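You operate a simulated robot arm through the tools that you are given. There is no shell and no other tool. Be economical: measure what you need, move in short steps, check, and stop when the job is done.

Carry out the task below with a simulated robot arm. There is one attempt and no reset: what you move stays moved.

JOB
Cure the purple Lucky sign's gem for the time marked at the blue glue pot.
Fine: orange clamp knob tight and cure hood shut before you press the cure start key; one run; then the cure time dial to off.
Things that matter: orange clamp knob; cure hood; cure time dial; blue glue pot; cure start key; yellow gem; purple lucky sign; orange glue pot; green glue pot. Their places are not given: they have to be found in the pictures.

The check looks at the end state, three seconds after you hand in, the way a careful person would. Anything else that was tipped, shoved, dropped, spilled or broken makes it a failure.

ROBOT AND FRAMES
A 6-joint arm with a two-finger parallel gripper, fixed in place. Base frame: the origin is at the foot of the arm, x ahead of it, y to its left, z up. Readings come in m, degrees, newtons and seconds.
With the tool pointing down near the work surface it reaches from about 0.24 to 0.66 m from the base axis. Its first joint turns from -66.0 to 66.0 degrees. Payload 2.9 kg.
Tool frame: the origin (TCP) lies between the finger pads and is the grasp point; the fingertips stand 0.03 m ahead of it; z points along the fingers, y is the line along which they close. Largest opening 0.11 m; finger width 0.02, thickness 0.01; the body of the gripper, 0.048 by 0.112 m, starts 0.055 m behind the TCP.
Orientation is that of the tool frame in the base frame, as a unit quaternion [x, y, z, w]. With the fingers straight down and closing along the base's y, the tool's x points along the base's -x, its y along +y and its z along -z.

CONTROLS
- The arm moves only by the tool step_arm. Its argument "deltas" is a list of rows, each an object of numbers (a shift or turn left out is 0, a gripper value left out holds the last): "x", "y", "z": the shift along the base's x, y, z in units of 100 mm (1.0 is 100 mm); "ax", "ay", "az": the turn, a rotation vector about the base's x, y, z in units of 45 degrees (1.0 is 45 degrees); "fingers": the gripper command, from -1 (shut) to 1 (fully open), values between in proportion. In form: [{"x": .., "y": .., "z": .., "ax": .., "ay": .., "az": .., "fingers": ..}, ...]. A call has 1 to 8 rows; each row is the pose to reach, as a shift and turn from the pose commanded when the call began. A call with a number of a shift or a turn outside -1 to 1 is refused whole. Rows are played at 5 a second. More than 0.05 m and 8.6 degrees between two rows, or a gripper value outside its range, and nothing of the call is played. Where a pose cannot be reached the arm comes as near as it can. A force on the tool above 40 N (or 10 N above the force at the start of the call, whichever is more), or a blocked arm, ends the call early, and 0.2 s more pass. The fingers move at their own pace (about 0.108 m/s each) and stop on an object; they squeeze with about 38 N. The grip force told is the motor's: it shows also when the fingers shut on nothing. Time passes only in rows, and 0.2 s behind the last, so rows that repeat a pose let the fingers close. It gives the time, the measured TCP pose, the force on the tool (base axes), the opening and the grip force at its end, in the units of the frame above (readings bear some noise), and new pictures: "views" is both (left out), scene, wrist or none.
- Cameras (640 x 400 px; columns grow to the right, rows downward): "scene" is fixed at [0.0974, 0.4385, 1.386]; the picture's right is [-0.64, -0.77, 0.00], its down [-0.45, 0.37, -0.81] and it looks along [0.63, -0.52, -0.58] (base axes); focal length 259 px, centre (320, 200). "wrist" rides on the gripper at [-0.036, 0, -0.057] in the tool frame; the picture's right is [0.00, -1.00, 0.00], its down [0.97, 0.00, -0.24] and it looks along [0.24, 0.00, 0.97] (tool axes); focal length 218 px, centre (320, 200).
- locate(camera, pixels): for up to 12 pixels [column, row] of the newest picture of that camera ("zoom" is the newest enlarged one), the place [x, y, z] in the base frame of the surface seen there, good to about 0.003 m, but the place of the scene camera against the robot may be out by one fixed shift of up to 0.012 m in any direction. The clock stands still meanwhile.
- close_up(camera, box): a new picture of the part [left, top, right, bottom] of that camera's present view, enlarged. The clock stands still meanwhile.
- job_done(): hands the job in; it is judged then, once.

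Work in short steps. Measure before you move; look again where a grasp or a placing could have gone wrong, and mend it. You have 80 turns and 170 pictures in all, those below and enlarged ones among them. Open the gripper and draw the arm clear of the work before you hand the job in, unless the task says otherwise; then end with one line.

The tools are called after ">>>" as a command line: name --argument value ..., lists and objects as JSON in quotes. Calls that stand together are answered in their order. step_arm: Moves the arm, as the interface text tells. Its arguments: {"type":"object","properties":{"deltas":{"type":"array"},"views":{"type":"string","enum":["both","scene","wrist","none"]}},"required":["deltas"]} The other tools are called the same way: locate (camera, pixels) gives the place of the surface under pixels of a picture; close_up (camera, box) takes an enlarged picture of a part of a camera's view; job_done () hands the job in.

At the start:

```text
t: 0.0
eef_pos: [0.3522, 0.004, 1.2335]
tcp_rot: [0.0, 1.0, 0.001, 0.0]
contact_force: [-0.1, -0.9, -0.3]
width: 0.1101
finger_force: 0.1
```

scene: 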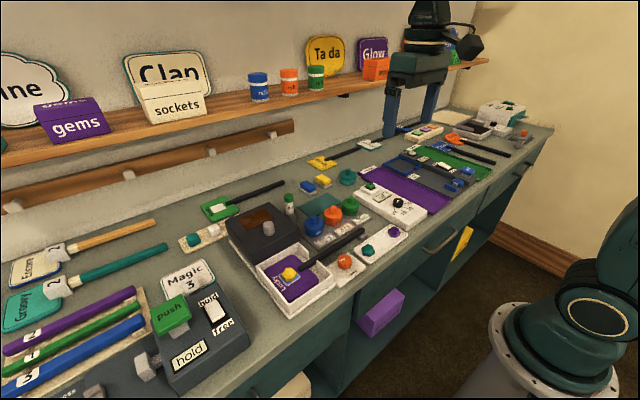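
wrist: 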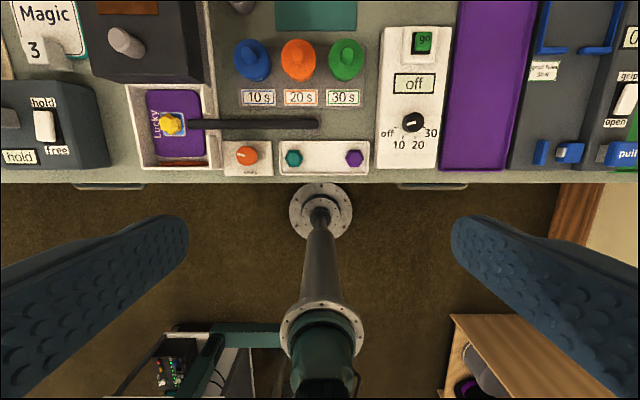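

The wrist picture shows the cure station: pots with time cards (260-340, 97), the dial (413,122), the knob (246,155), and the sign in the hood base (170,123). I'll enlarge these and locate them.

>>> close_up --camera "wrist" --box '[220, 20, 460, 180]'

>>> close_up --camera "wrist" --box '[80, 0, 280, 190]'

>>> close_up --camera "scene" --box '[210, 160, 450, 320]'

>>> locate --camera "wrist" --pixels '[[246, 155], [262, 155], [413, 122], [421, 42], [125, 40], [170, 123], [150, 75], [440, 150], [250, 75], [148, 150], [230, 160], [213, 165]]'

```text
2.50 times, centred on (340, 100) of wrist
```

zoom: 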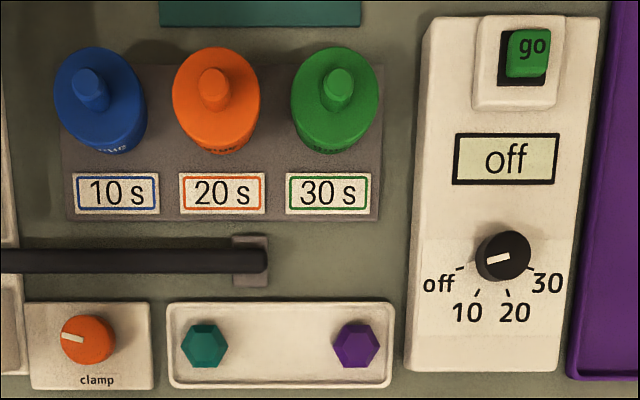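

```text
2.11 times, centred on (180, 95) of wrist
```

zoom: 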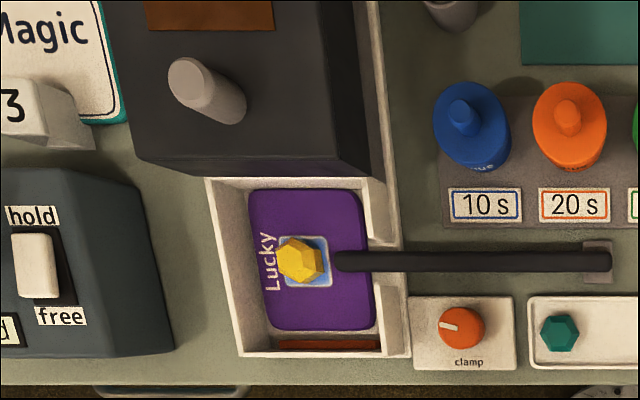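

```text
2.50 times, centred on (330, 240) of scene
```

zoom: 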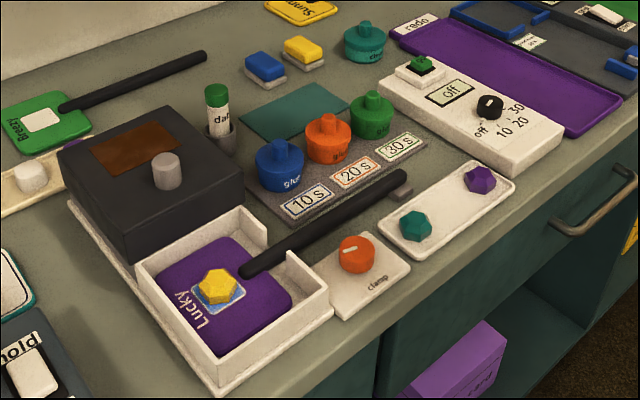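

```text
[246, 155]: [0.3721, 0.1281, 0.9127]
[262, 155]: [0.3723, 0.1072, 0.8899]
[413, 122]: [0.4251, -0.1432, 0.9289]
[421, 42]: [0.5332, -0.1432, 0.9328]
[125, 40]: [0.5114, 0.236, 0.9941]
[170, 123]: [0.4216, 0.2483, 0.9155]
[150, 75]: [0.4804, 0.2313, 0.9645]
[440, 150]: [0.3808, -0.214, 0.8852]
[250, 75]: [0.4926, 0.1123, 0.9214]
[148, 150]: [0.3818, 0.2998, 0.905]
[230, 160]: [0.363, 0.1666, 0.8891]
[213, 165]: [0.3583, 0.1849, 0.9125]
```

Blue pot's card reads 10 s; the dial is at "off". I'll move above the clamp knob (about 0.372, 0.128) for a closer look.

>>> step_arm --deltas '[{"y": 0.4, "z": -0.3}, {"y": 0.8, "z": -0.6, "fingers": 0}, {"x": 0.1, "y": 1.0, "z": -0.9, "fingers": -0.1}]' --views "none"

>>> step_arm --deltas '[{"x": 0.1, "y": 0.22, "z": -0.3}, {"x": 0.1, "y": 0.22, "z": -0.6}, {"x": 0.1, "y": 0.22, "z": -0.6}]'

```text
t: 0.8
eef_pos: [0.3645, 0.103, 1.1421]
tcp_rot: [0.001, 1.0, 0.001, 0.0]
contact_force: [-0.2, 0.1, -0.4]
width: 0.0493
finger_force: 0.1
```

```text
t: 1.6
eef_pos: [0.374, 0.126, 1.0814]
tcp_rot: [0.0, 1.0, 0.0, 0.001]
contact_force: [0.4, 0.5, 0.7]
width: 0.0498
finger_force: 0.1
```

scene: 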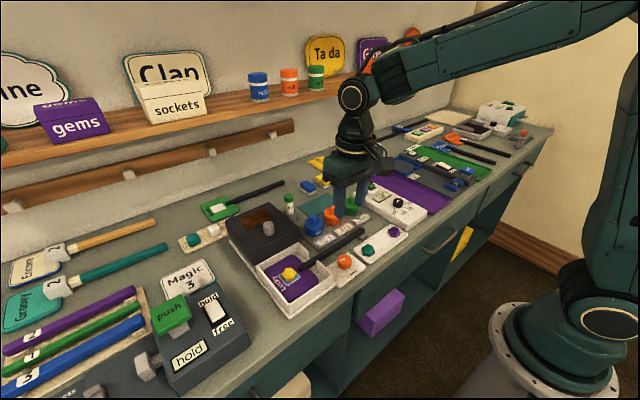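
wrist: 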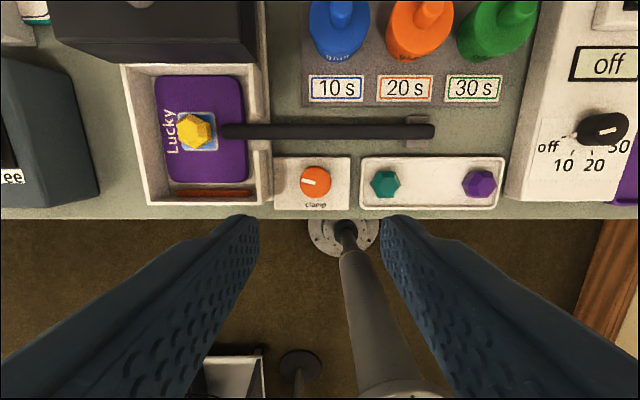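

Knob at (316,182) lies right under the tool. I'll enlarge it and measure.

>>> close_up --camera "wrist" --box '[110, 60, 360, 220]'

>>> locate --camera "wrist" --pixels '[[316, 182], [303, 180], [329, 180], [316, 167], [316, 196], [340, 163], [260, 180], [300, 131], [200, 194], [420, 131], [286, 195], [60, 200]]'

```text
2.50 times, centred on (235, 140) of wrist
```

zoom: 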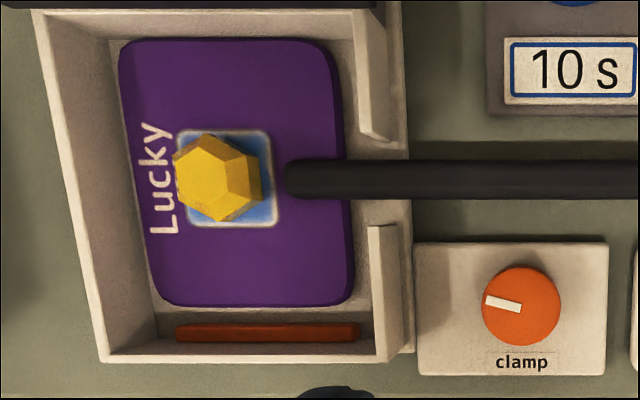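

```text
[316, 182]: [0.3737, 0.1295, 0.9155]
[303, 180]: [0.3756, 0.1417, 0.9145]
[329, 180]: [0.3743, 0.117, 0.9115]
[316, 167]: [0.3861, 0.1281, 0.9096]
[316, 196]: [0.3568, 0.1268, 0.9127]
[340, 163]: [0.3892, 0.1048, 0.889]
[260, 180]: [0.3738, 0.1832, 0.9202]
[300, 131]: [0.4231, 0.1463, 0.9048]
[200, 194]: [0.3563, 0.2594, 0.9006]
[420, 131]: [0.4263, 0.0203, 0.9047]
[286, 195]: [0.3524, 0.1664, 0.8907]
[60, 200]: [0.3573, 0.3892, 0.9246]
```

Knob centre is about (0.372, 0.129), top 0.915, 0.032 wide. I'll pre-turn the gripper 45° counterclockwise, then come down around it.

>>> step_arm --deltas '[{"az": 0.18, "y": 0.02, "z": -0.1}, {"az": 0.36, "y": 0.02, "z": -0.2}, {"az": 0.54, "y": 0.02, "z": -0.3}, {"az": 0.72, "y": 0.02, "z": -0.5, "fingers": -0.15}, {"az": 0.9, "y": 0.02, "z": -0.8}, {"az": 1.0, "x": -0.01, "y": 0.03, "z": -1.0}, {"az": 1.0, "x": -0.01, "y": 0.03, "z": -1.0}]'

```text
t: 3.2
eef_pos: [0.372, 0.1285, 0.9826]
tcp_rot: [-0.384, 0.923, 0.001, 0.001]
contact_force: [-0.1, -0.1, 0.8]
width: 0.0468
finger_force: 0.1
```

scene: 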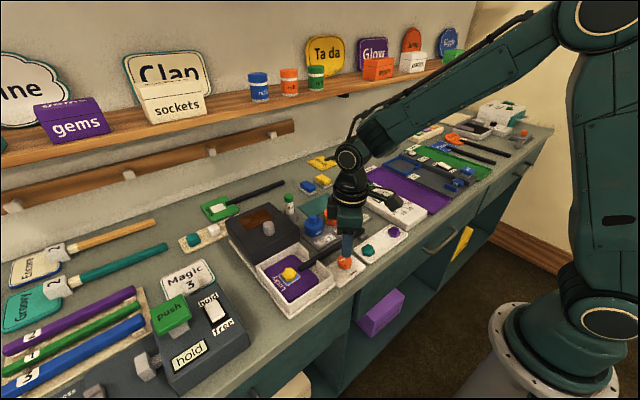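
wrist: 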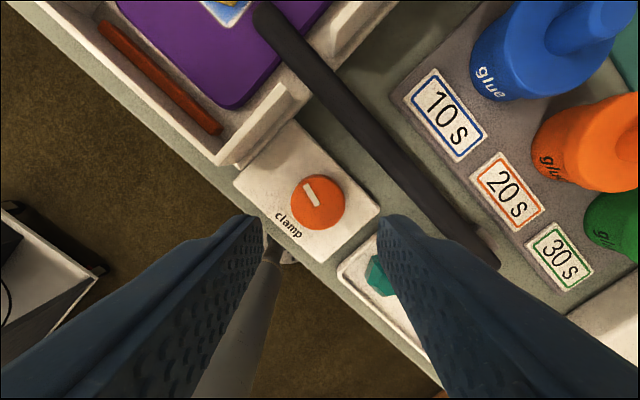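

Knob (318,202) is centred between the fingers (320); I descend 53 mm and close.

>>> step_arm --deltas '[{"z": -0.2}, {"z": -0.4}, {"z": -0.54}, {"z": -0.54, "fingers": -1}, {"z": -0.54, "fingers": -1}, {"z": -0.54, "fingers": -1}]'

```text
t: 4.6
eef_pos: [0.3703, 0.1261, 0.9291]
tcp_rot: [-0.383, 0.924, 0.001, 0.0]
contact_force: [-9.7, 9.6, 6.1]
width: 0.0333
finger_force: 45.0
```

scene: 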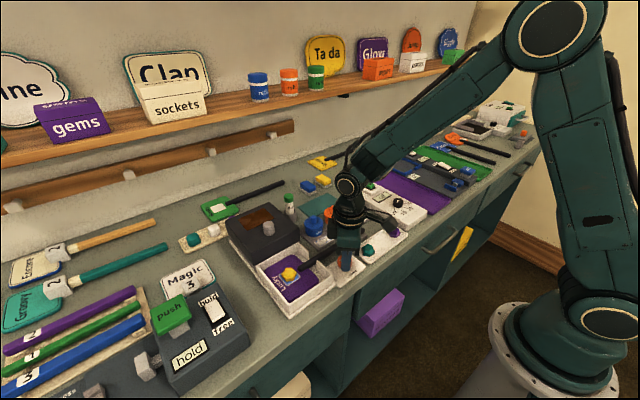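
wrist: 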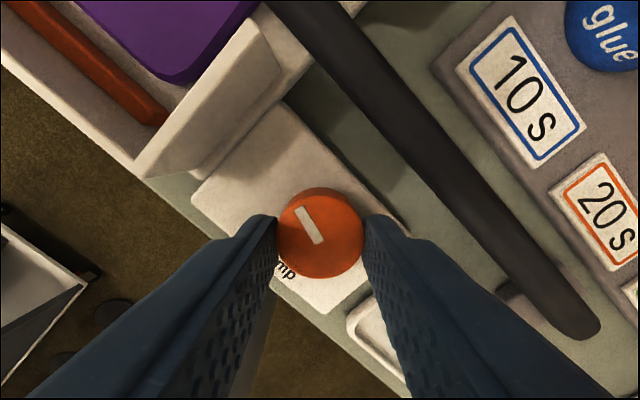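

Knob gripped (0.033 m). I turn it clockwise 45° and look at whether the red jaw responds.

>>> step_arm --deltas '[{"az": -0.18}, {"az": -0.36}, {"az": -0.54}, {"az": -0.72}, {"az": -0.9}, {"az": -1.0}]'

```text
t: 6.0
eef_pos: [0.3717, 0.1303, 0.9292]
tcp_rot: [0.0, 1.0, 0.0, -0.003]
contact_force: [-18.6, 13.6, -3.5]
width: 0.0331
finger_force: 45.3
```

scene: 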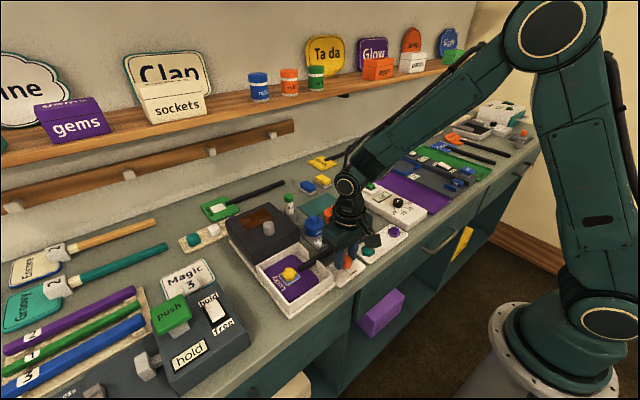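
wrist: 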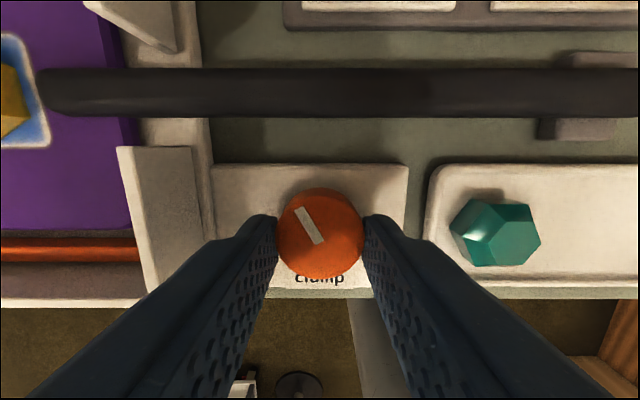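

The knob follows and the jaw looks nearer to the sign. I continue clockwise another 45°.

>>> step_arm --deltas '[{"az": -0.18, "x": -0.01, "y": 0.01}, {"az": -0.36, "x": -0.01, "y": 0.01}, {"az": -0.54, "x": -0.01, "y": 0.01}, {"az": -0.72, "x": -0.01, "y": 0.01}, {"az": -0.9, "x": -0.01, "y": 0.01}, {"az": -1.0, "x": -0.01, "y": 0.01}]'

```text
t: 7.4
eef_pos: [0.3694, 0.1309, 0.9296]
tcp_rot: [0.382, 0.924, 0.001, -0.001]
contact_force: [-13.1, 19.0, -9.6]
width: 0.0328
finger_force: 44.6
```

scene: 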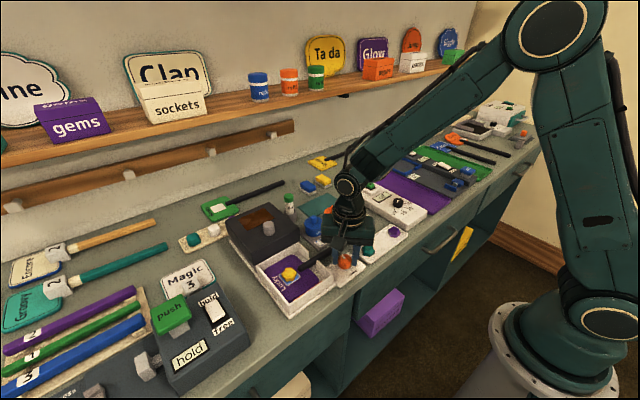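
wrist: 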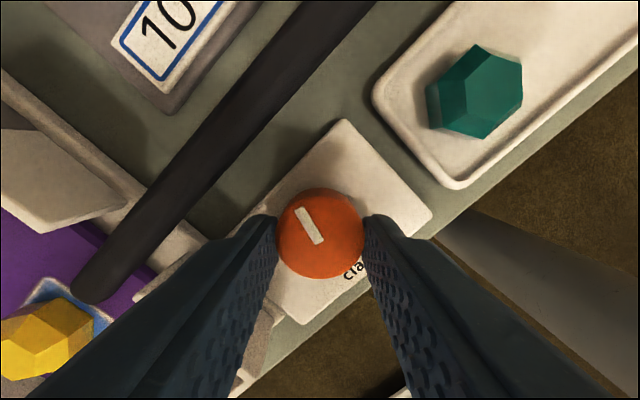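

Still turning with the gripper (90° so far). I continue clockwise another 45°, watching for a stop.

>>> step_arm --deltas '[{"az": -0.18}, {"az": -0.36}, {"az": -0.54}, {"az": -0.72}, {"az": -0.9}, {"az": -1.0}]'

```text
t: 8.8
eef_pos: [0.3716, 0.1318, 0.9293]
tcp_rot: [0.706, 0.708, 0.003, -0.002]
contact_force: [9.7, 32.5, -20.5]
width: 0.033
finger_force: 44.4
```

scene: 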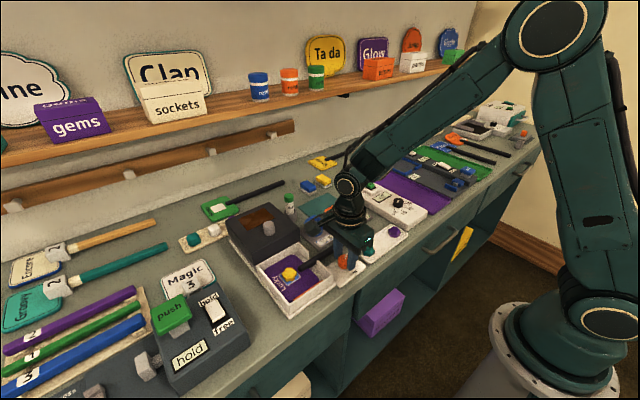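
wrist: 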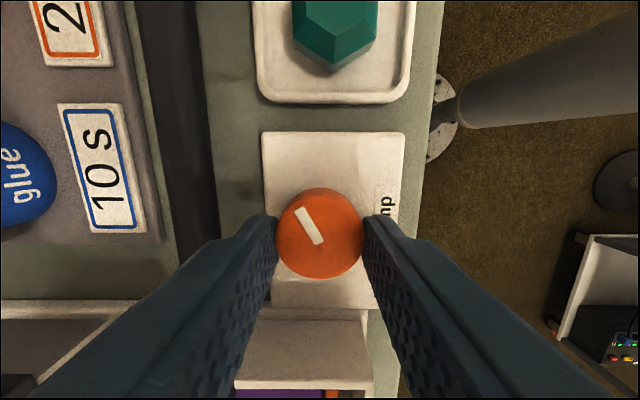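

Side force rose to 32 N; I'll open, rise and look at the jaw and knob position.

>>> step_arm --deltas '[{"fingers": -0.2}, {"fingers": -0.15}, {"z": 0.3}, {"z": 0.7}, {"z": 0.9}]'

>>> close_up --camera "scene" --box '[220, 190, 400, 320]'

```text
t: 10.0
eef_pos: [0.3705, 0.129, 1.0205]
tcp_rot: [0.707, 0.708, 0.0, 0.0]
contact_force: [0.1, -0.5, -0.7]
width: 0.0464
finger_force: 0.0
```

scene: 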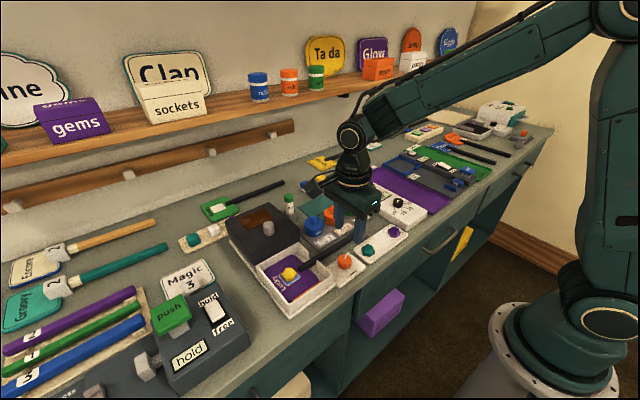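
wrist: 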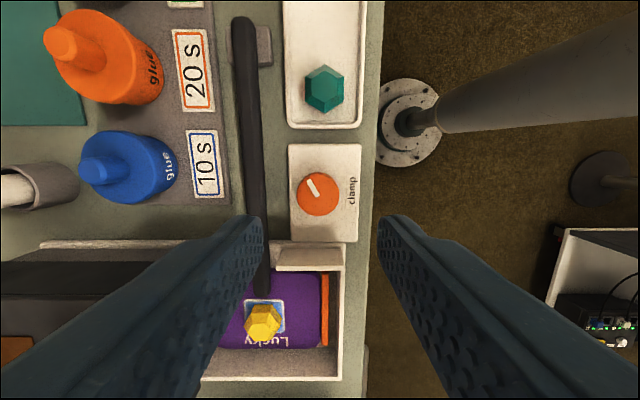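

```text
3.08 times, centred on (310, 255) of scene
```

zoom: 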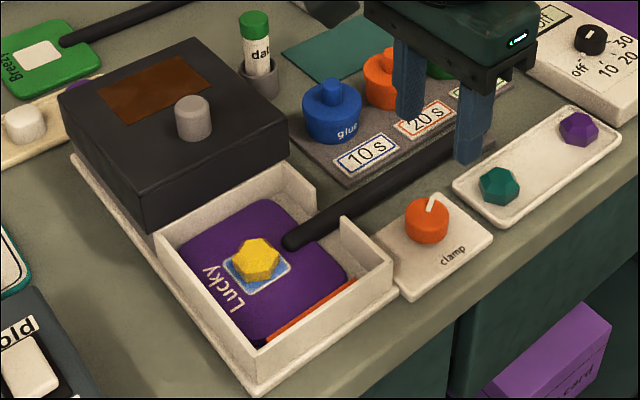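

The jaw moved against the sign's edge (325,310). I zoom to see if any gap remains.

>>> close_up --camera "wrist" --box '[230, 140, 390, 390]'

>>> close_up --camera "scene" --box '[260, 230, 370, 310]'

```text
1.60 times, centred on (310, 265) of wrist
```

zoom: 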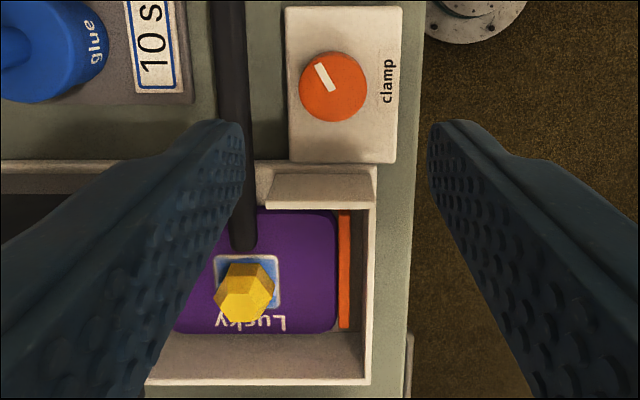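

```text
5.00 times, centred on (315, 270) of scene
```

zoom: 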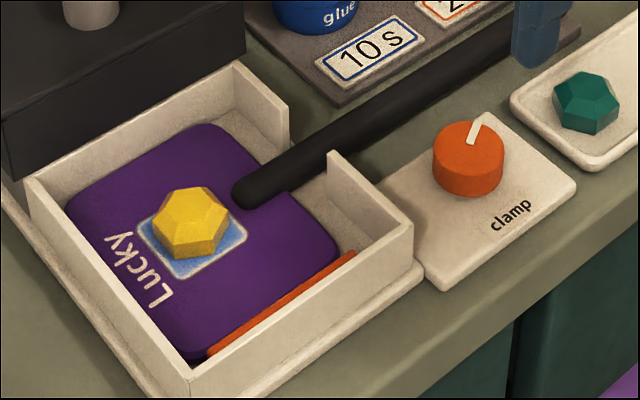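

A small dark gap may remain, so I'll re-grip and turn on until a stop. First the knob's exact centre.

>>> locate --camera "wrist" --pixels '[[318, 193], [298, 193], [337, 193], [318, 174], [318, 213], [327, 310], [310, 310], [334, 310]]'

>>> step_arm --deltas '[{"z": -0.4}, {"z": -0.8}, {"z": -0.91}, {"z": -0.91, "fingers": -1}, {"z": -0.91, "fingers": -1}, {"z": -0.91, "fingers": -1}]' --views "wrist"

```text
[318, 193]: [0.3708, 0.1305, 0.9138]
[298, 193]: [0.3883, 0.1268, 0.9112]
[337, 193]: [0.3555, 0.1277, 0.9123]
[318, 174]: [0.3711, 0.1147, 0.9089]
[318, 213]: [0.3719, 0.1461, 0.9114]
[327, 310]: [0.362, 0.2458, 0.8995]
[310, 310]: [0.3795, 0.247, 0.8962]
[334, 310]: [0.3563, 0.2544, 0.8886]
```

```text
t: 11.4
eef_pos: [0.3722, 0.129, 0.929]
tcp_rot: [0.708, 0.707, 0.0, 0.001]
contact_force: [9.1, 1.1, -6.0]
width: 0.0331
finger_force: 44.9
```

wrist: 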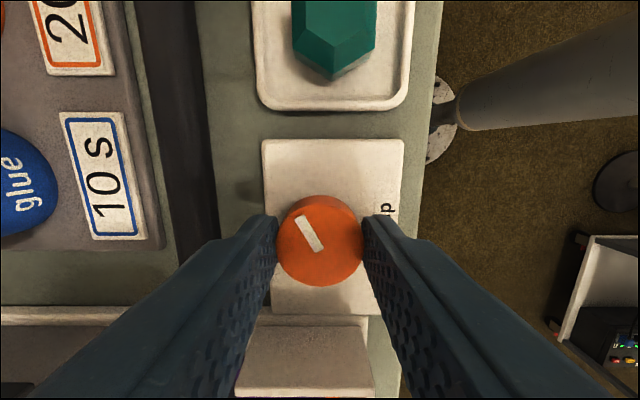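

Gripped again with little side force; turning clockwise 45° more, watching the pointer at (309,233) relative to the fingers for slip.

>>> step_arm --deltas '[{"az": -0.18}, {"az": -0.36}, {"az": -0.54}, {"az": -0.72}, {"az": -0.9}, {"az": -1.0}]' --views "both"

```text
t: 12.8
eef_pos: [0.3706, 0.1291, 0.9295]
tcp_rot: [0.924, 0.381, 0.0, 0.0]
contact_force: [3.7, -1.8, 7.8]
width: 0.0331
finger_force: 44.8
```

scene: 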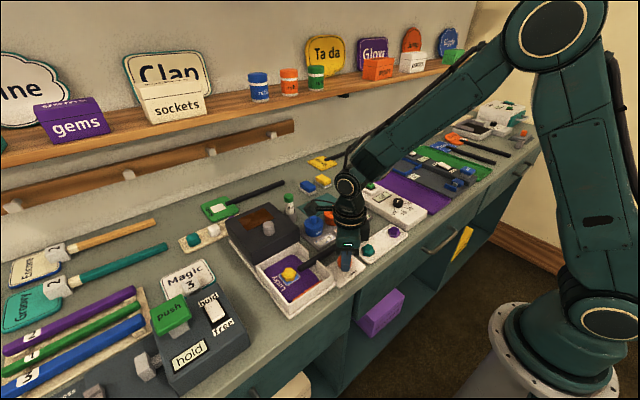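
wrist: 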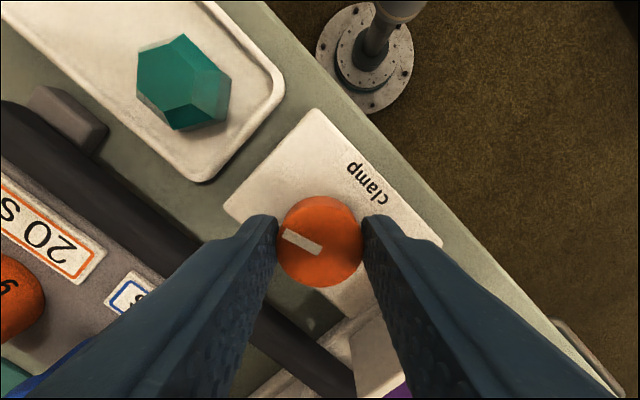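

The pointer slipped about 30° against the fingers: the knob has reached its stop, tight. I release, lift, and turn the hand partly back while looking.

>>> step_arm --deltas '[{"fingers": -0.2}, {"fingers": -0.15}, {"z": 0.3}, {"z": 0.7}, {"z": 1.0}, {"z": 1.0, "az": 0.18}, {"z": 1.0, "az": 0.36}, {"z": 1.0, "az": 0.54}]' --views "none"

>>> step_arm --deltas '[{"z": 0.1, "az": 0.18}, {"z": 0.2, "az": 0.36}, {"z": 0.3, "az": 0.54}, {"z": 0.4, "az": 0.72}, {"z": 0.5, "az": 0.9}, {"z": 0.5, "az": 1.0}]' --views "none"

>>> step_arm --deltas '[{"az": 0.18}, {"az": 0.36}, {"az": 0.54}, {"az": 0.72}, {"az": 0.9}, {"az": 1.0}, {"az": 1.0}]' --views "none"

>>> step_arm --deltas '[{"az": 0.18, "y": 0.3}, {"az": 0.36, "y": 0.6, "fingers": 0}, {"az": 0.46, "y": 0.9}, {"az": 0.46, "y": 0.9}]' --views "both"

```text
t: 14.6
eef_pos: [0.3725, 0.1296, 1.029]
tcp_rot: [0.822, 0.57, 0.0, -0.001]
contact_force: [-0.6, -0.2, 0.5]
width: 0.0469
finger_force: 0.0
```

```text
t: 16.0
eef_pos: [0.3707, 0.1297, 1.0804]
tcp_rot: [0.542, 0.841, 0.001, -0.001]
contact_force: [0.6, 0.3, -0.3]
width: 0.0467
finger_force: 0.1
```

```text
t: 17.6
eef_pos: [0.3718, 0.1291, 1.0788]
tcp_rot: [0.179, 0.984, 0.0, 0.0]
contact_force: [0.0, -0.3, 0.8]
width: 0.0468
finger_force: 0.1
```

```text
t: 18.6
eef_pos: [0.3683, 0.2219, 1.078]
tcp_rot: [-0.001, 1.0, 0.0, 0.0]
contact_force: [-0.1, -0.1, 0.4]
width: 0.055
finger_force: 0.1
```

scene: 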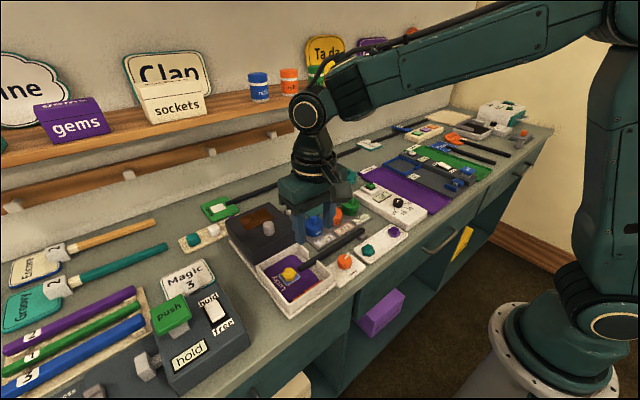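
wrist: 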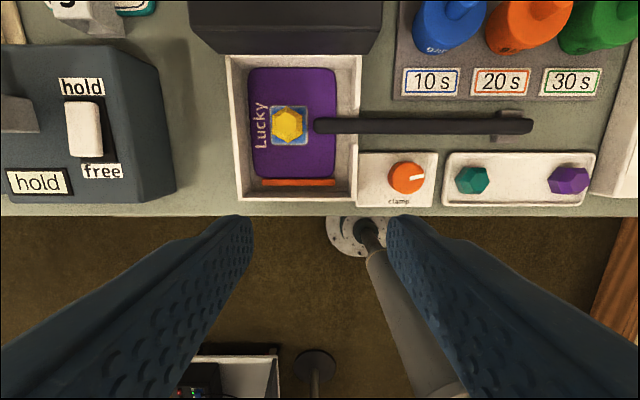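

Clamp pointer now at right (405,178), jaw against the sign. Next the hood: I move over it to see its grip knob.

>>> step_arm --deltas '[{"z": 0.3, "x": 0.2}, {"x": 0.6, "z": 0.5}, {"x": 0.95, "z": 0.5}, {"x": 0.95, "z": 0.5}]' --views "both"

```text
t: 19.6
eef_pos: [0.4626, 0.2222, 1.1278]
tcp_rot: [0.0, 1.0, 0.0, 0.0]
contact_force: [0.5, -0.2, 0.3]
width: 0.0548
finger_force: 0.0
```

scene: 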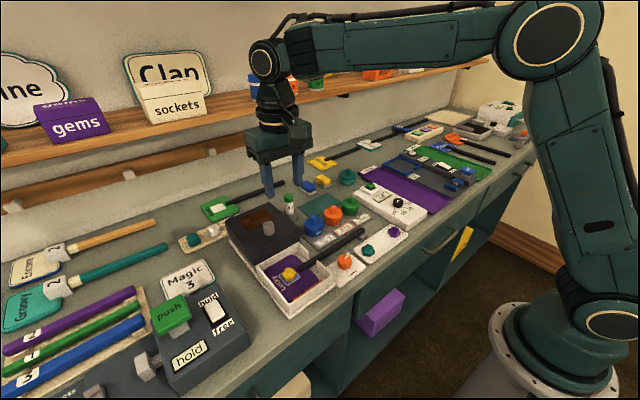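
wrist: 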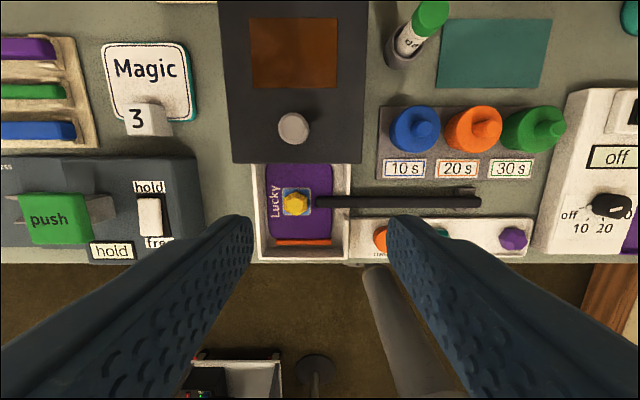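

The hood's grey knob is at (293,128); I locate it with the hood corners and tray edge.

>>> locate --camera "wrist" --pixels '[[293, 128], [278, 128], [308, 128], [293, 114], [293, 140], [240, 155], [350, 155], [300, 155], [265, 258], [345, 255], [240, 8], [322, 203]]'

>>> close_up --camera "wrist" --box '[200, 0, 380, 270]'

```text
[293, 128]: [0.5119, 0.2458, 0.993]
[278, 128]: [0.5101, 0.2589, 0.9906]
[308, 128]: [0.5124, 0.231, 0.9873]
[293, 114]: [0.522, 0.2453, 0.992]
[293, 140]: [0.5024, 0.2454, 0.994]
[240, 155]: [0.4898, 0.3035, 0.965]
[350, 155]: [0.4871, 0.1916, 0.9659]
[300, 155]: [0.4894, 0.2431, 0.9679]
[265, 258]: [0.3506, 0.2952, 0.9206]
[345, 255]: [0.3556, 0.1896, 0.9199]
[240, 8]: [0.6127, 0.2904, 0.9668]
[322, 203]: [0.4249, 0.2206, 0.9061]
```

```text
1.48 times, centred on (290, 135) of wrist
```

zoom: 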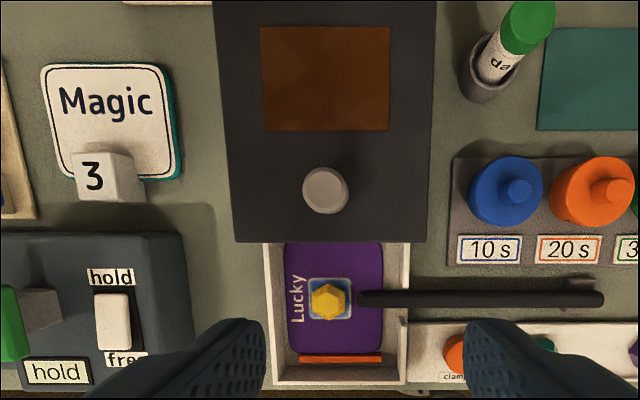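

Hood knob at (0.512, 0.2455), top 0.993, hood top 0.966. I go over and down to TCP z=1.00 then grip.

>>> step_arm --deltas '[{"x": 0.3, "y": 0.2}, {"x": 0.49, "y": 0.235, "z": -0.3}, {"x": 0.49, "y": 0.235, "z": -0.7}, {"x": 0.49, "y": 0.235, "z": -0.7}]' --views "wrist"

>>> step_arm --deltas '[{"z": -0.3}, {"z": -0.56}, {"z": -0.56, "fingers": -1}, {"z": -0.56, "fingers": -1}, {"z": -0.56, "fingers": -1}]' --views "both"

```text
t: 20.6
eef_pos: [0.513, 0.2424, 1.0588]
tcp_rot: [0.001, 1.0, 0.001, 0.0]
contact_force: [-0.5, -0.6, -0.3]
width: 0.055
finger_force: 0.1
```

wrist: 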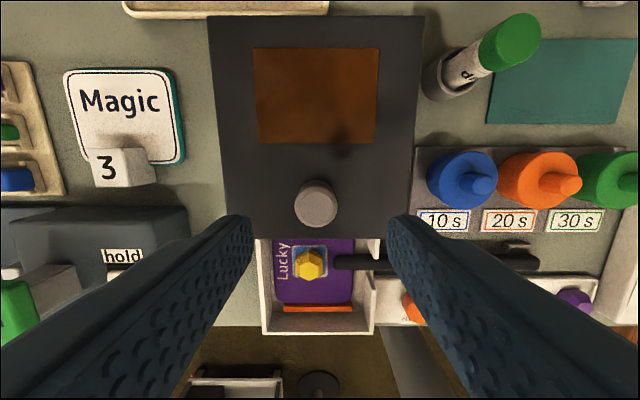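

```text
t: 21.8
eef_pos: [0.5131, 0.2458, 1.0031]
tcp_rot: [0.0, 1.0, -0.001, 0.0]
contact_force: [0.1, 5.8, -5.2]
width: 0.0248
finger_force: 45.3
```

scene: 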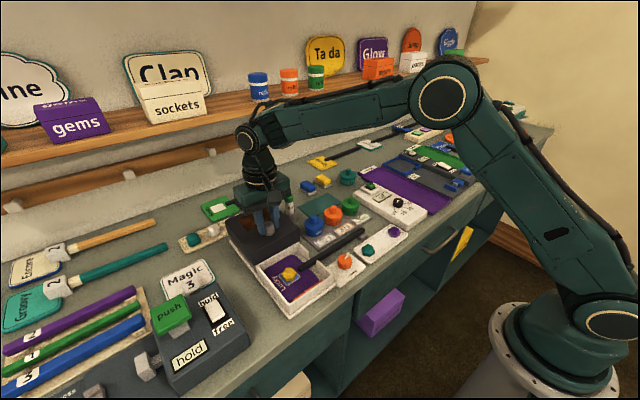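
wrist: 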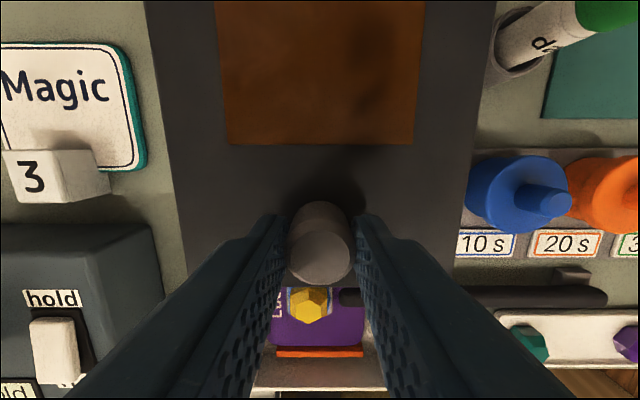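

Knob gripped (0.025 m). I slide the hood gently toward -x, 50 mm first.

>>> step_arm --deltas '[{"x": -0.1}, {"x": -0.2}, {"x": -0.3}, {"x": -0.4}, {"x": -0.5}]' --views "both"

```text
t: 23.0
eef_pos: [0.4634, 0.2446, 1.0015]
tcp_rot: [0.0, 1.0, 0.0, 0.0]
contact_force: [0.9, 15.1, -11.0]
width: 0.025
finger_force: 45.0
```

scene: 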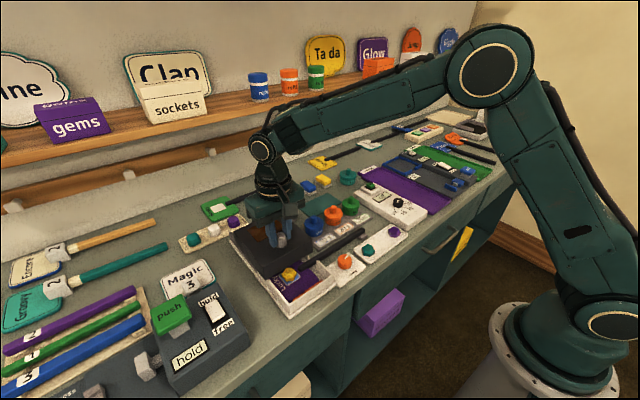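
wrist: 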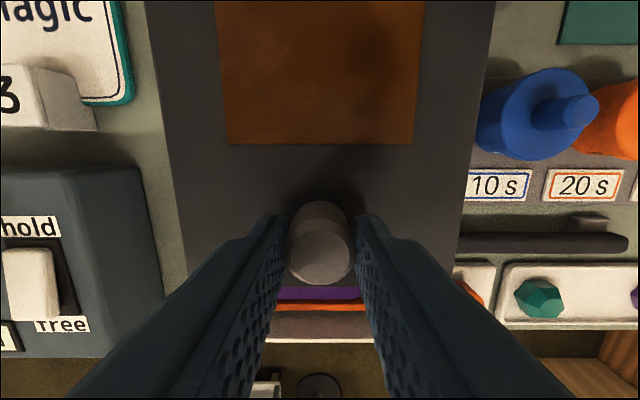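

It slides freely; 80 mm more with a slight +y correction for the side force.

>>> step_arm --deltas '[{"x": -0.1, "y": 0.01}, {"x": -0.2, "y": 0.01}, {"x": -0.3, "y": 0.01}, {"x": -0.4, "y": 0.01}, {"x": -0.5, "y": 0.01}, {"x": -0.6, "y": 0.01}, {"x": -0.7, "y": 0.01}, {"x": -0.8, "y": 0.01}]' --views "both"

```text
t: 24.8
eef_pos: [0.3861, 0.2456, 1.0013]
tcp_rot: [0.001, 1.0, -0.001, -0.001]
contact_force: [0.2, 11.3, -3.7]
width: 0.025
finger_force: 45.0
```

scene: 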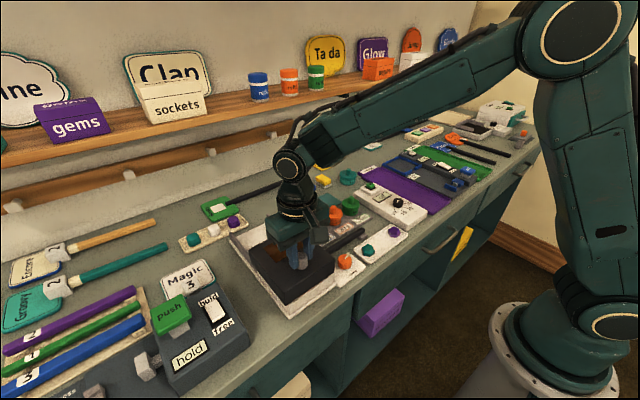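
wrist: 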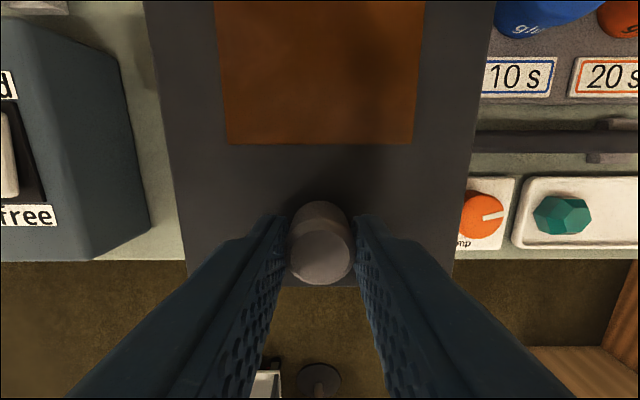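

Nearly there; small steps on, until a stop is felt.

>>> step_arm --deltas '[{"x": -0.03}, {"x": -0.06}, {"x": -0.09}, {"x": -0.12}, {"x": -0.15}]' --views "both"

```text
t: 26.0
eef_pos: [0.3782, 0.2454, 1.0032]
tcp_rot: [0.005, 1.0, 0.002, 0.008]
contact_force: [7.2, 2.2, -8.6]
width: 0.0246
finger_force: 45.0
stopped in row 5: the force on the tool passed its limit (the readings are from after the stop); the commanded pose is now the measured one
```

scene: 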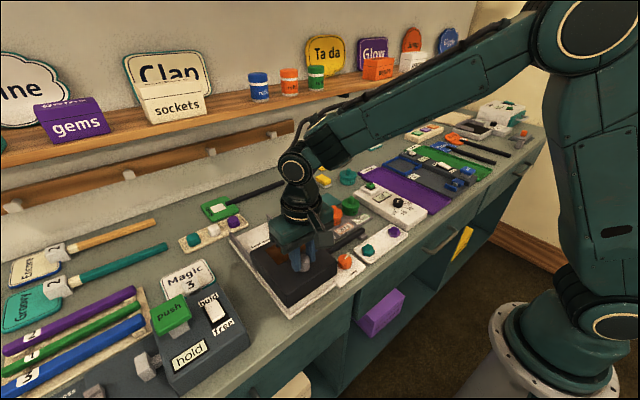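
wrist: 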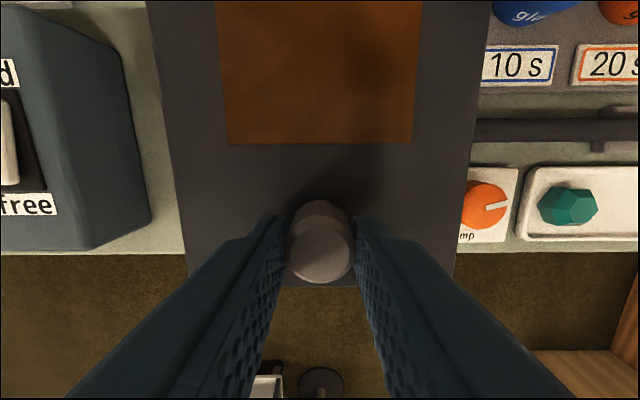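

A stop was met at x=0.378: hood shut. I release straight up and look.

>>> step_arm --deltas '[{"fingers": -0.3}, {"fingers": 0}, {"z": 0.3}, {"z": 0.7}, {"z": 1.0}, {"z": 1.0}]' --views "both"

>>> close_up --camera "scene" --box '[210, 190, 390, 330]'

```text
t: 27.4
eef_pos: [0.381, 0.2436, 1.1029]
tcp_rot: [0.004, 1.0, 0.003, 0.007]
contact_force: [0.3, -0.8, 0.0]
width: 0.0547
finger_force: 0.1
```

scene: 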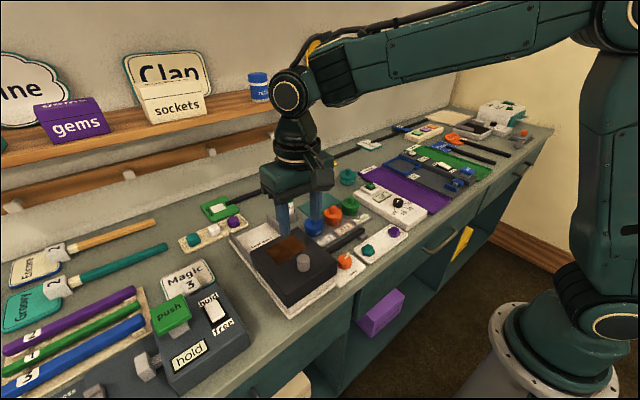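
wrist: 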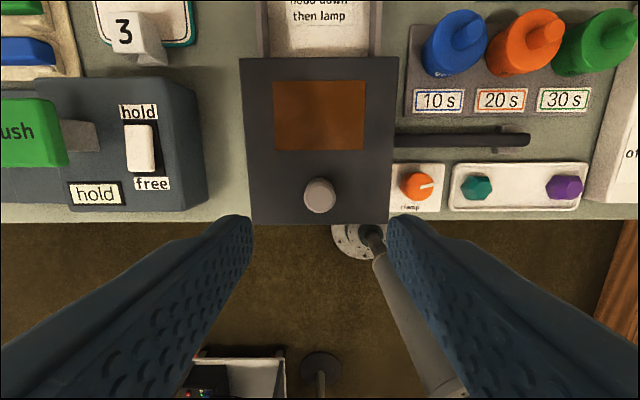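

```text
2.86 times, centred on (300, 260) of scene
```

zoom: 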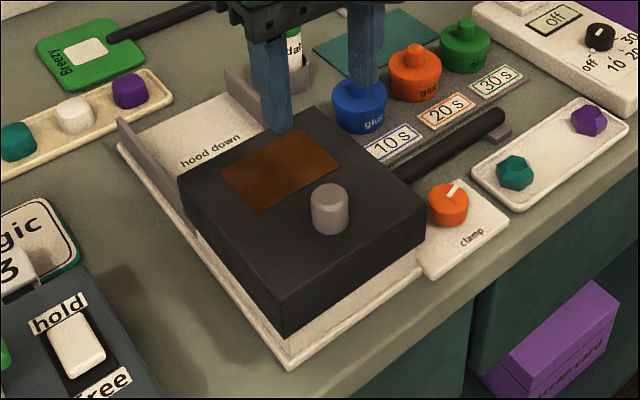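

A note is revealed under the hood (320,10). I enlarge it and check the hood's height.

>>> close_up --camera "wrist" --box '[230, 0, 460, 230]'

>>> locate --camera "wrist" --pixels '[[319, 196], [260, 215], [380, 215], [320, 65], [320, 30], [385, 160]]'

>>> close_up --camera "scene" --box '[250, 230, 360, 320]'

```text
1.74 times, centred on (345, 115) of wrist
```

zoom: 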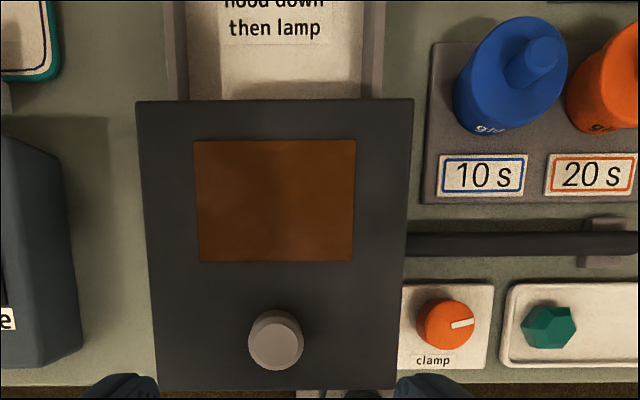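

```text
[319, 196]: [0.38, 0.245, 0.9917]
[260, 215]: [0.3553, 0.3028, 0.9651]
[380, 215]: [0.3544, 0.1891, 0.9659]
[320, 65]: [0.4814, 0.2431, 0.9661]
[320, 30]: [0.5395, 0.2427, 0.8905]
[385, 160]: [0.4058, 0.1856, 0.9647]
```

```text
4.44 times, centred on (305, 275) of scene
```

zoom: 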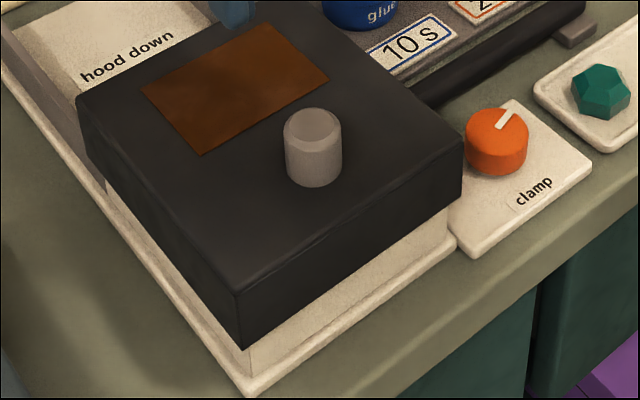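

Hood shut over the tray, front edge at 0.355. Now I travel to the dial (about 0.425, -0.143).

>>> step_arm --deltas '[{"y": -0.3}, {"y": -0.65}, {"y": -1.0}]' --views "none"

>>> step_arm --deltas '[{"y": -0.35}, {"y": -0.7}, {"y": -1.0}]' --views "none"

>>> step_arm --deltas '[{"y": -0.35, "x": 0.1}, {"y": -0.7, "x": 0.3}, {"y": -1.0, "x": 0.42}]' --views "none"

>>> step_arm --deltas '[{"y": -0.4}, {"y": -0.8}, {"y": -0.88}, {"y": -0.88}]' --views "both"

```text
t: 28.2
eef_pos: [0.3774, 0.1461, 1.105]
tcp_rot: [0.004, 1.0, 0.003, 0.007]
contact_force: [-0.4, -0.1, 0.1]
width: 0.055
finger_force: 0.0
```

```text
t: 29.0
eef_pos: [0.3759, 0.0448, 1.1034]
tcp_rot: [0.003, 1.0, 0.003, 0.007]
contact_force: [-0.1, 0.6, -0.4]
width: 0.0548
finger_force: 0.0
```

```text
t: 29.8
eef_pos: [0.417, -0.0531, 1.1034]
tcp_rot: [0.004, 1.0, 0.003, 0.007]
contact_force: [0.0, -0.2, -0.1]
width: 0.0552
finger_force: 0.1
```

```text
t: 30.8
eef_pos: [0.4191, -0.141, 1.1037]
tcp_rot: [0.004, 1.0, 0.003, 0.006]
contact_force: [-0.4, -0.1, -0.3]
width: 0.0549
finger_force: 0.1
```

scene: 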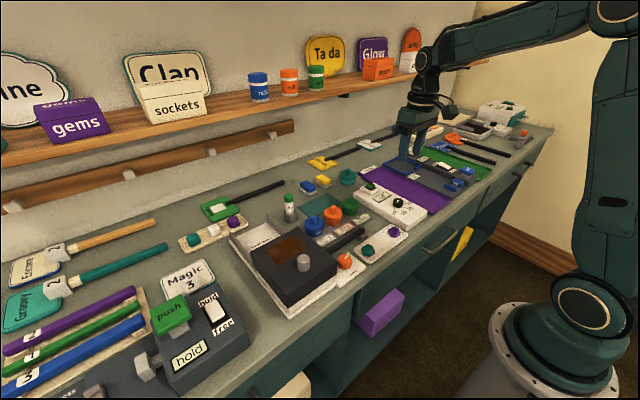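
wrist: 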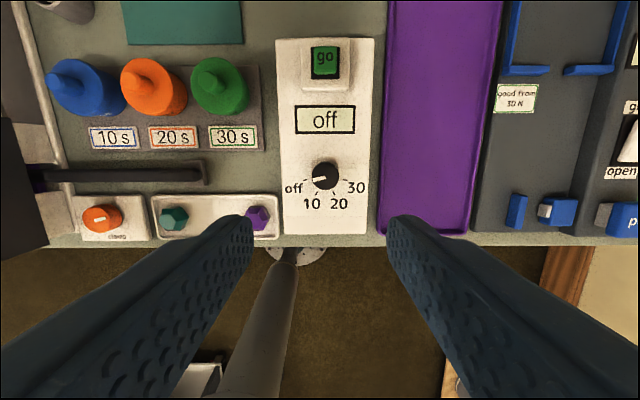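

Dial at (325,176), key at (325,62), display "off" at (325,119). I enlarge and locate them.

>>> close_up --camera "wrist" --box '[265, 30, 385, 240]'

>>> locate --camera "wrist" --pixels '[[325, 176], [313, 176], [338, 176], [325, 163], [325, 188], [325, 210], [325, 62], [325, 50], [325, 76], [312, 62], [338, 62], [295, 210]]'

```text
1.90 times, centred on (325, 135) of wrist
```

zoom: 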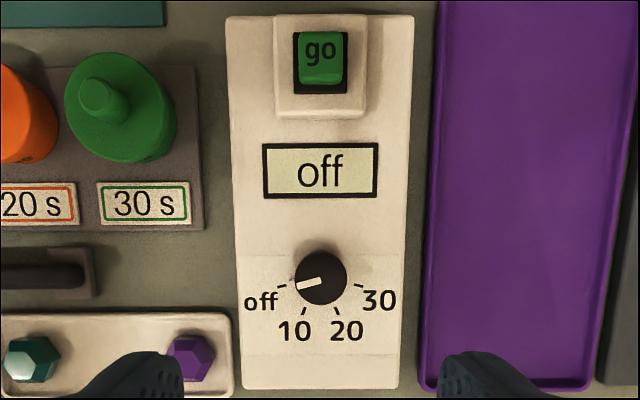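

```text
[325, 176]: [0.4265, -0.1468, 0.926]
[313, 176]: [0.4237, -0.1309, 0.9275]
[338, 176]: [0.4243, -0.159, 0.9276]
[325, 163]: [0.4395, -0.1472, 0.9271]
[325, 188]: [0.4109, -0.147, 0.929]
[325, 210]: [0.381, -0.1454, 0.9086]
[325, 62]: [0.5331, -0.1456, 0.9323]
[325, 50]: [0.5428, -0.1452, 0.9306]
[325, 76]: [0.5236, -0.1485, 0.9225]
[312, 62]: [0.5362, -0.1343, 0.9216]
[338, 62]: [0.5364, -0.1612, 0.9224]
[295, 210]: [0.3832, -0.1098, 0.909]
```

Dial centre about (0.425, -0.146), top 0.927, panel 0.909. "10" lies about 50° counterclockwise of "off". I descend and check alignment first.

>>> step_arm --deltas '[{"x": 0.05, "y": -0.05, "z": -0.3, "fingers": -0.15}, {"x": 0.06, "y": -0.05, "z": -0.7}, {"x": 0.06, "y": -0.05, "z": -1.0}, {"x": 0.06, "y": -0.05, "z": -1.0}]' --views "wrist"

```text
t: 31.8
eef_pos: [0.425, -0.1478, 1.005]
tcp_rot: [0.003, 1.0, 0.002, 0.007]
contact_force: [0.5, 0.1, 0.5]
width: 0.0465
finger_force: 0.0
```

wrist: 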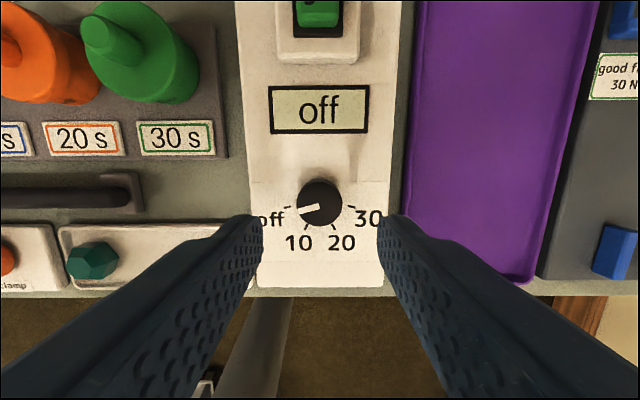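

Aligned (dial at column 319). I descend to z≈0.943 and grip.

>>> step_arm --deltas '[{"z": -0.3}, {"z": -0.62}, {"z": -0.62, "fingers": -1}, {"z": -0.62, "fingers": -1}, {"z": -0.62, "fingers": -1}]' --views "wrist"

```text
t: 33.0
eef_pos: [0.4242, -0.1463, 0.9432]
tcp_rot: [0.001, 1.0, 0.004, 0.006]
contact_force: [-5.3, 29.0, 15.4]
width: 0.0294
finger_force: 45.0
```

wrist: 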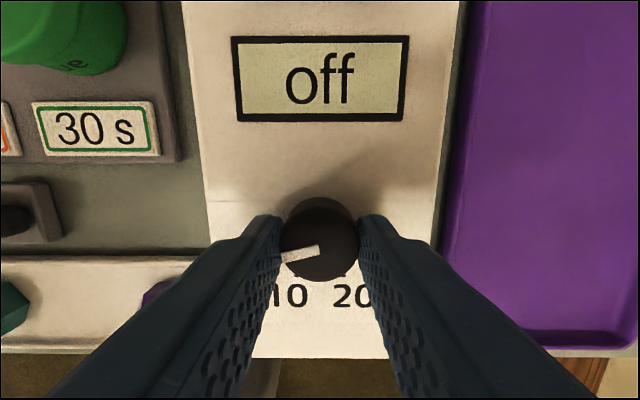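

Gripped; I ease +2 mm in y for the 29 N side force and turn counterclockwise 50° total, starting with 45°.

>>> step_arm --deltas '[{"y": 0.02}, {"y": 0.02, "az": 0.18}, {"y": 0.02, "az": 0.36}, {"y": 0.02, "az": 0.54}, {"y": 0.02, "az": 0.72}, {"y": 0.02, "az": 0.9}, {"y": 0.02, "az": 1.0}]' --views "wrist"

```text
t: 34.1
eef_pos: [0.4234, -0.1473, 0.9433]
tcp_rot: [-0.233, 0.972, 0.004, 0.006]
contact_force: [-4.8, 2.5, 5.5]
width: 0.0296
finger_force: 45.4
stopped in row 5: the force on the tool passed its limit (the readings are from after the stop); the commanded pose is now the measured one
```

wrist: 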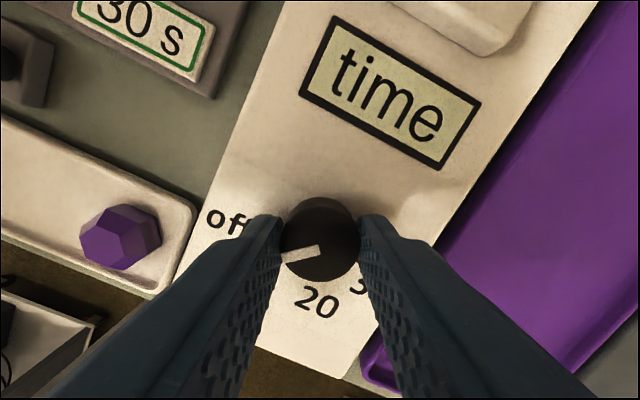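

Display shows "time" between marks after ~27°; side force has relaxed. I continue 23° more.

>>> step_arm --deltas '[{"az": 0.15}, {"az": 0.3}, {"az": 0.42}, {"az": 0.5}, {"az": 0.5}]' --views "wrist"

```text
t: 35.3
eef_pos: [0.4251, -0.1472, 0.9418]
tcp_rot: [-0.419, 0.908, 0.004, 0.005]
contact_force: [-2.7, 0.6, 14.2]
width: 0.0292
finger_force: 44.9
```

wrist: 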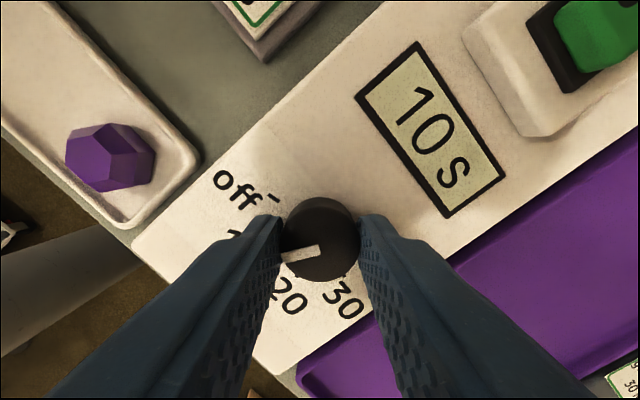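

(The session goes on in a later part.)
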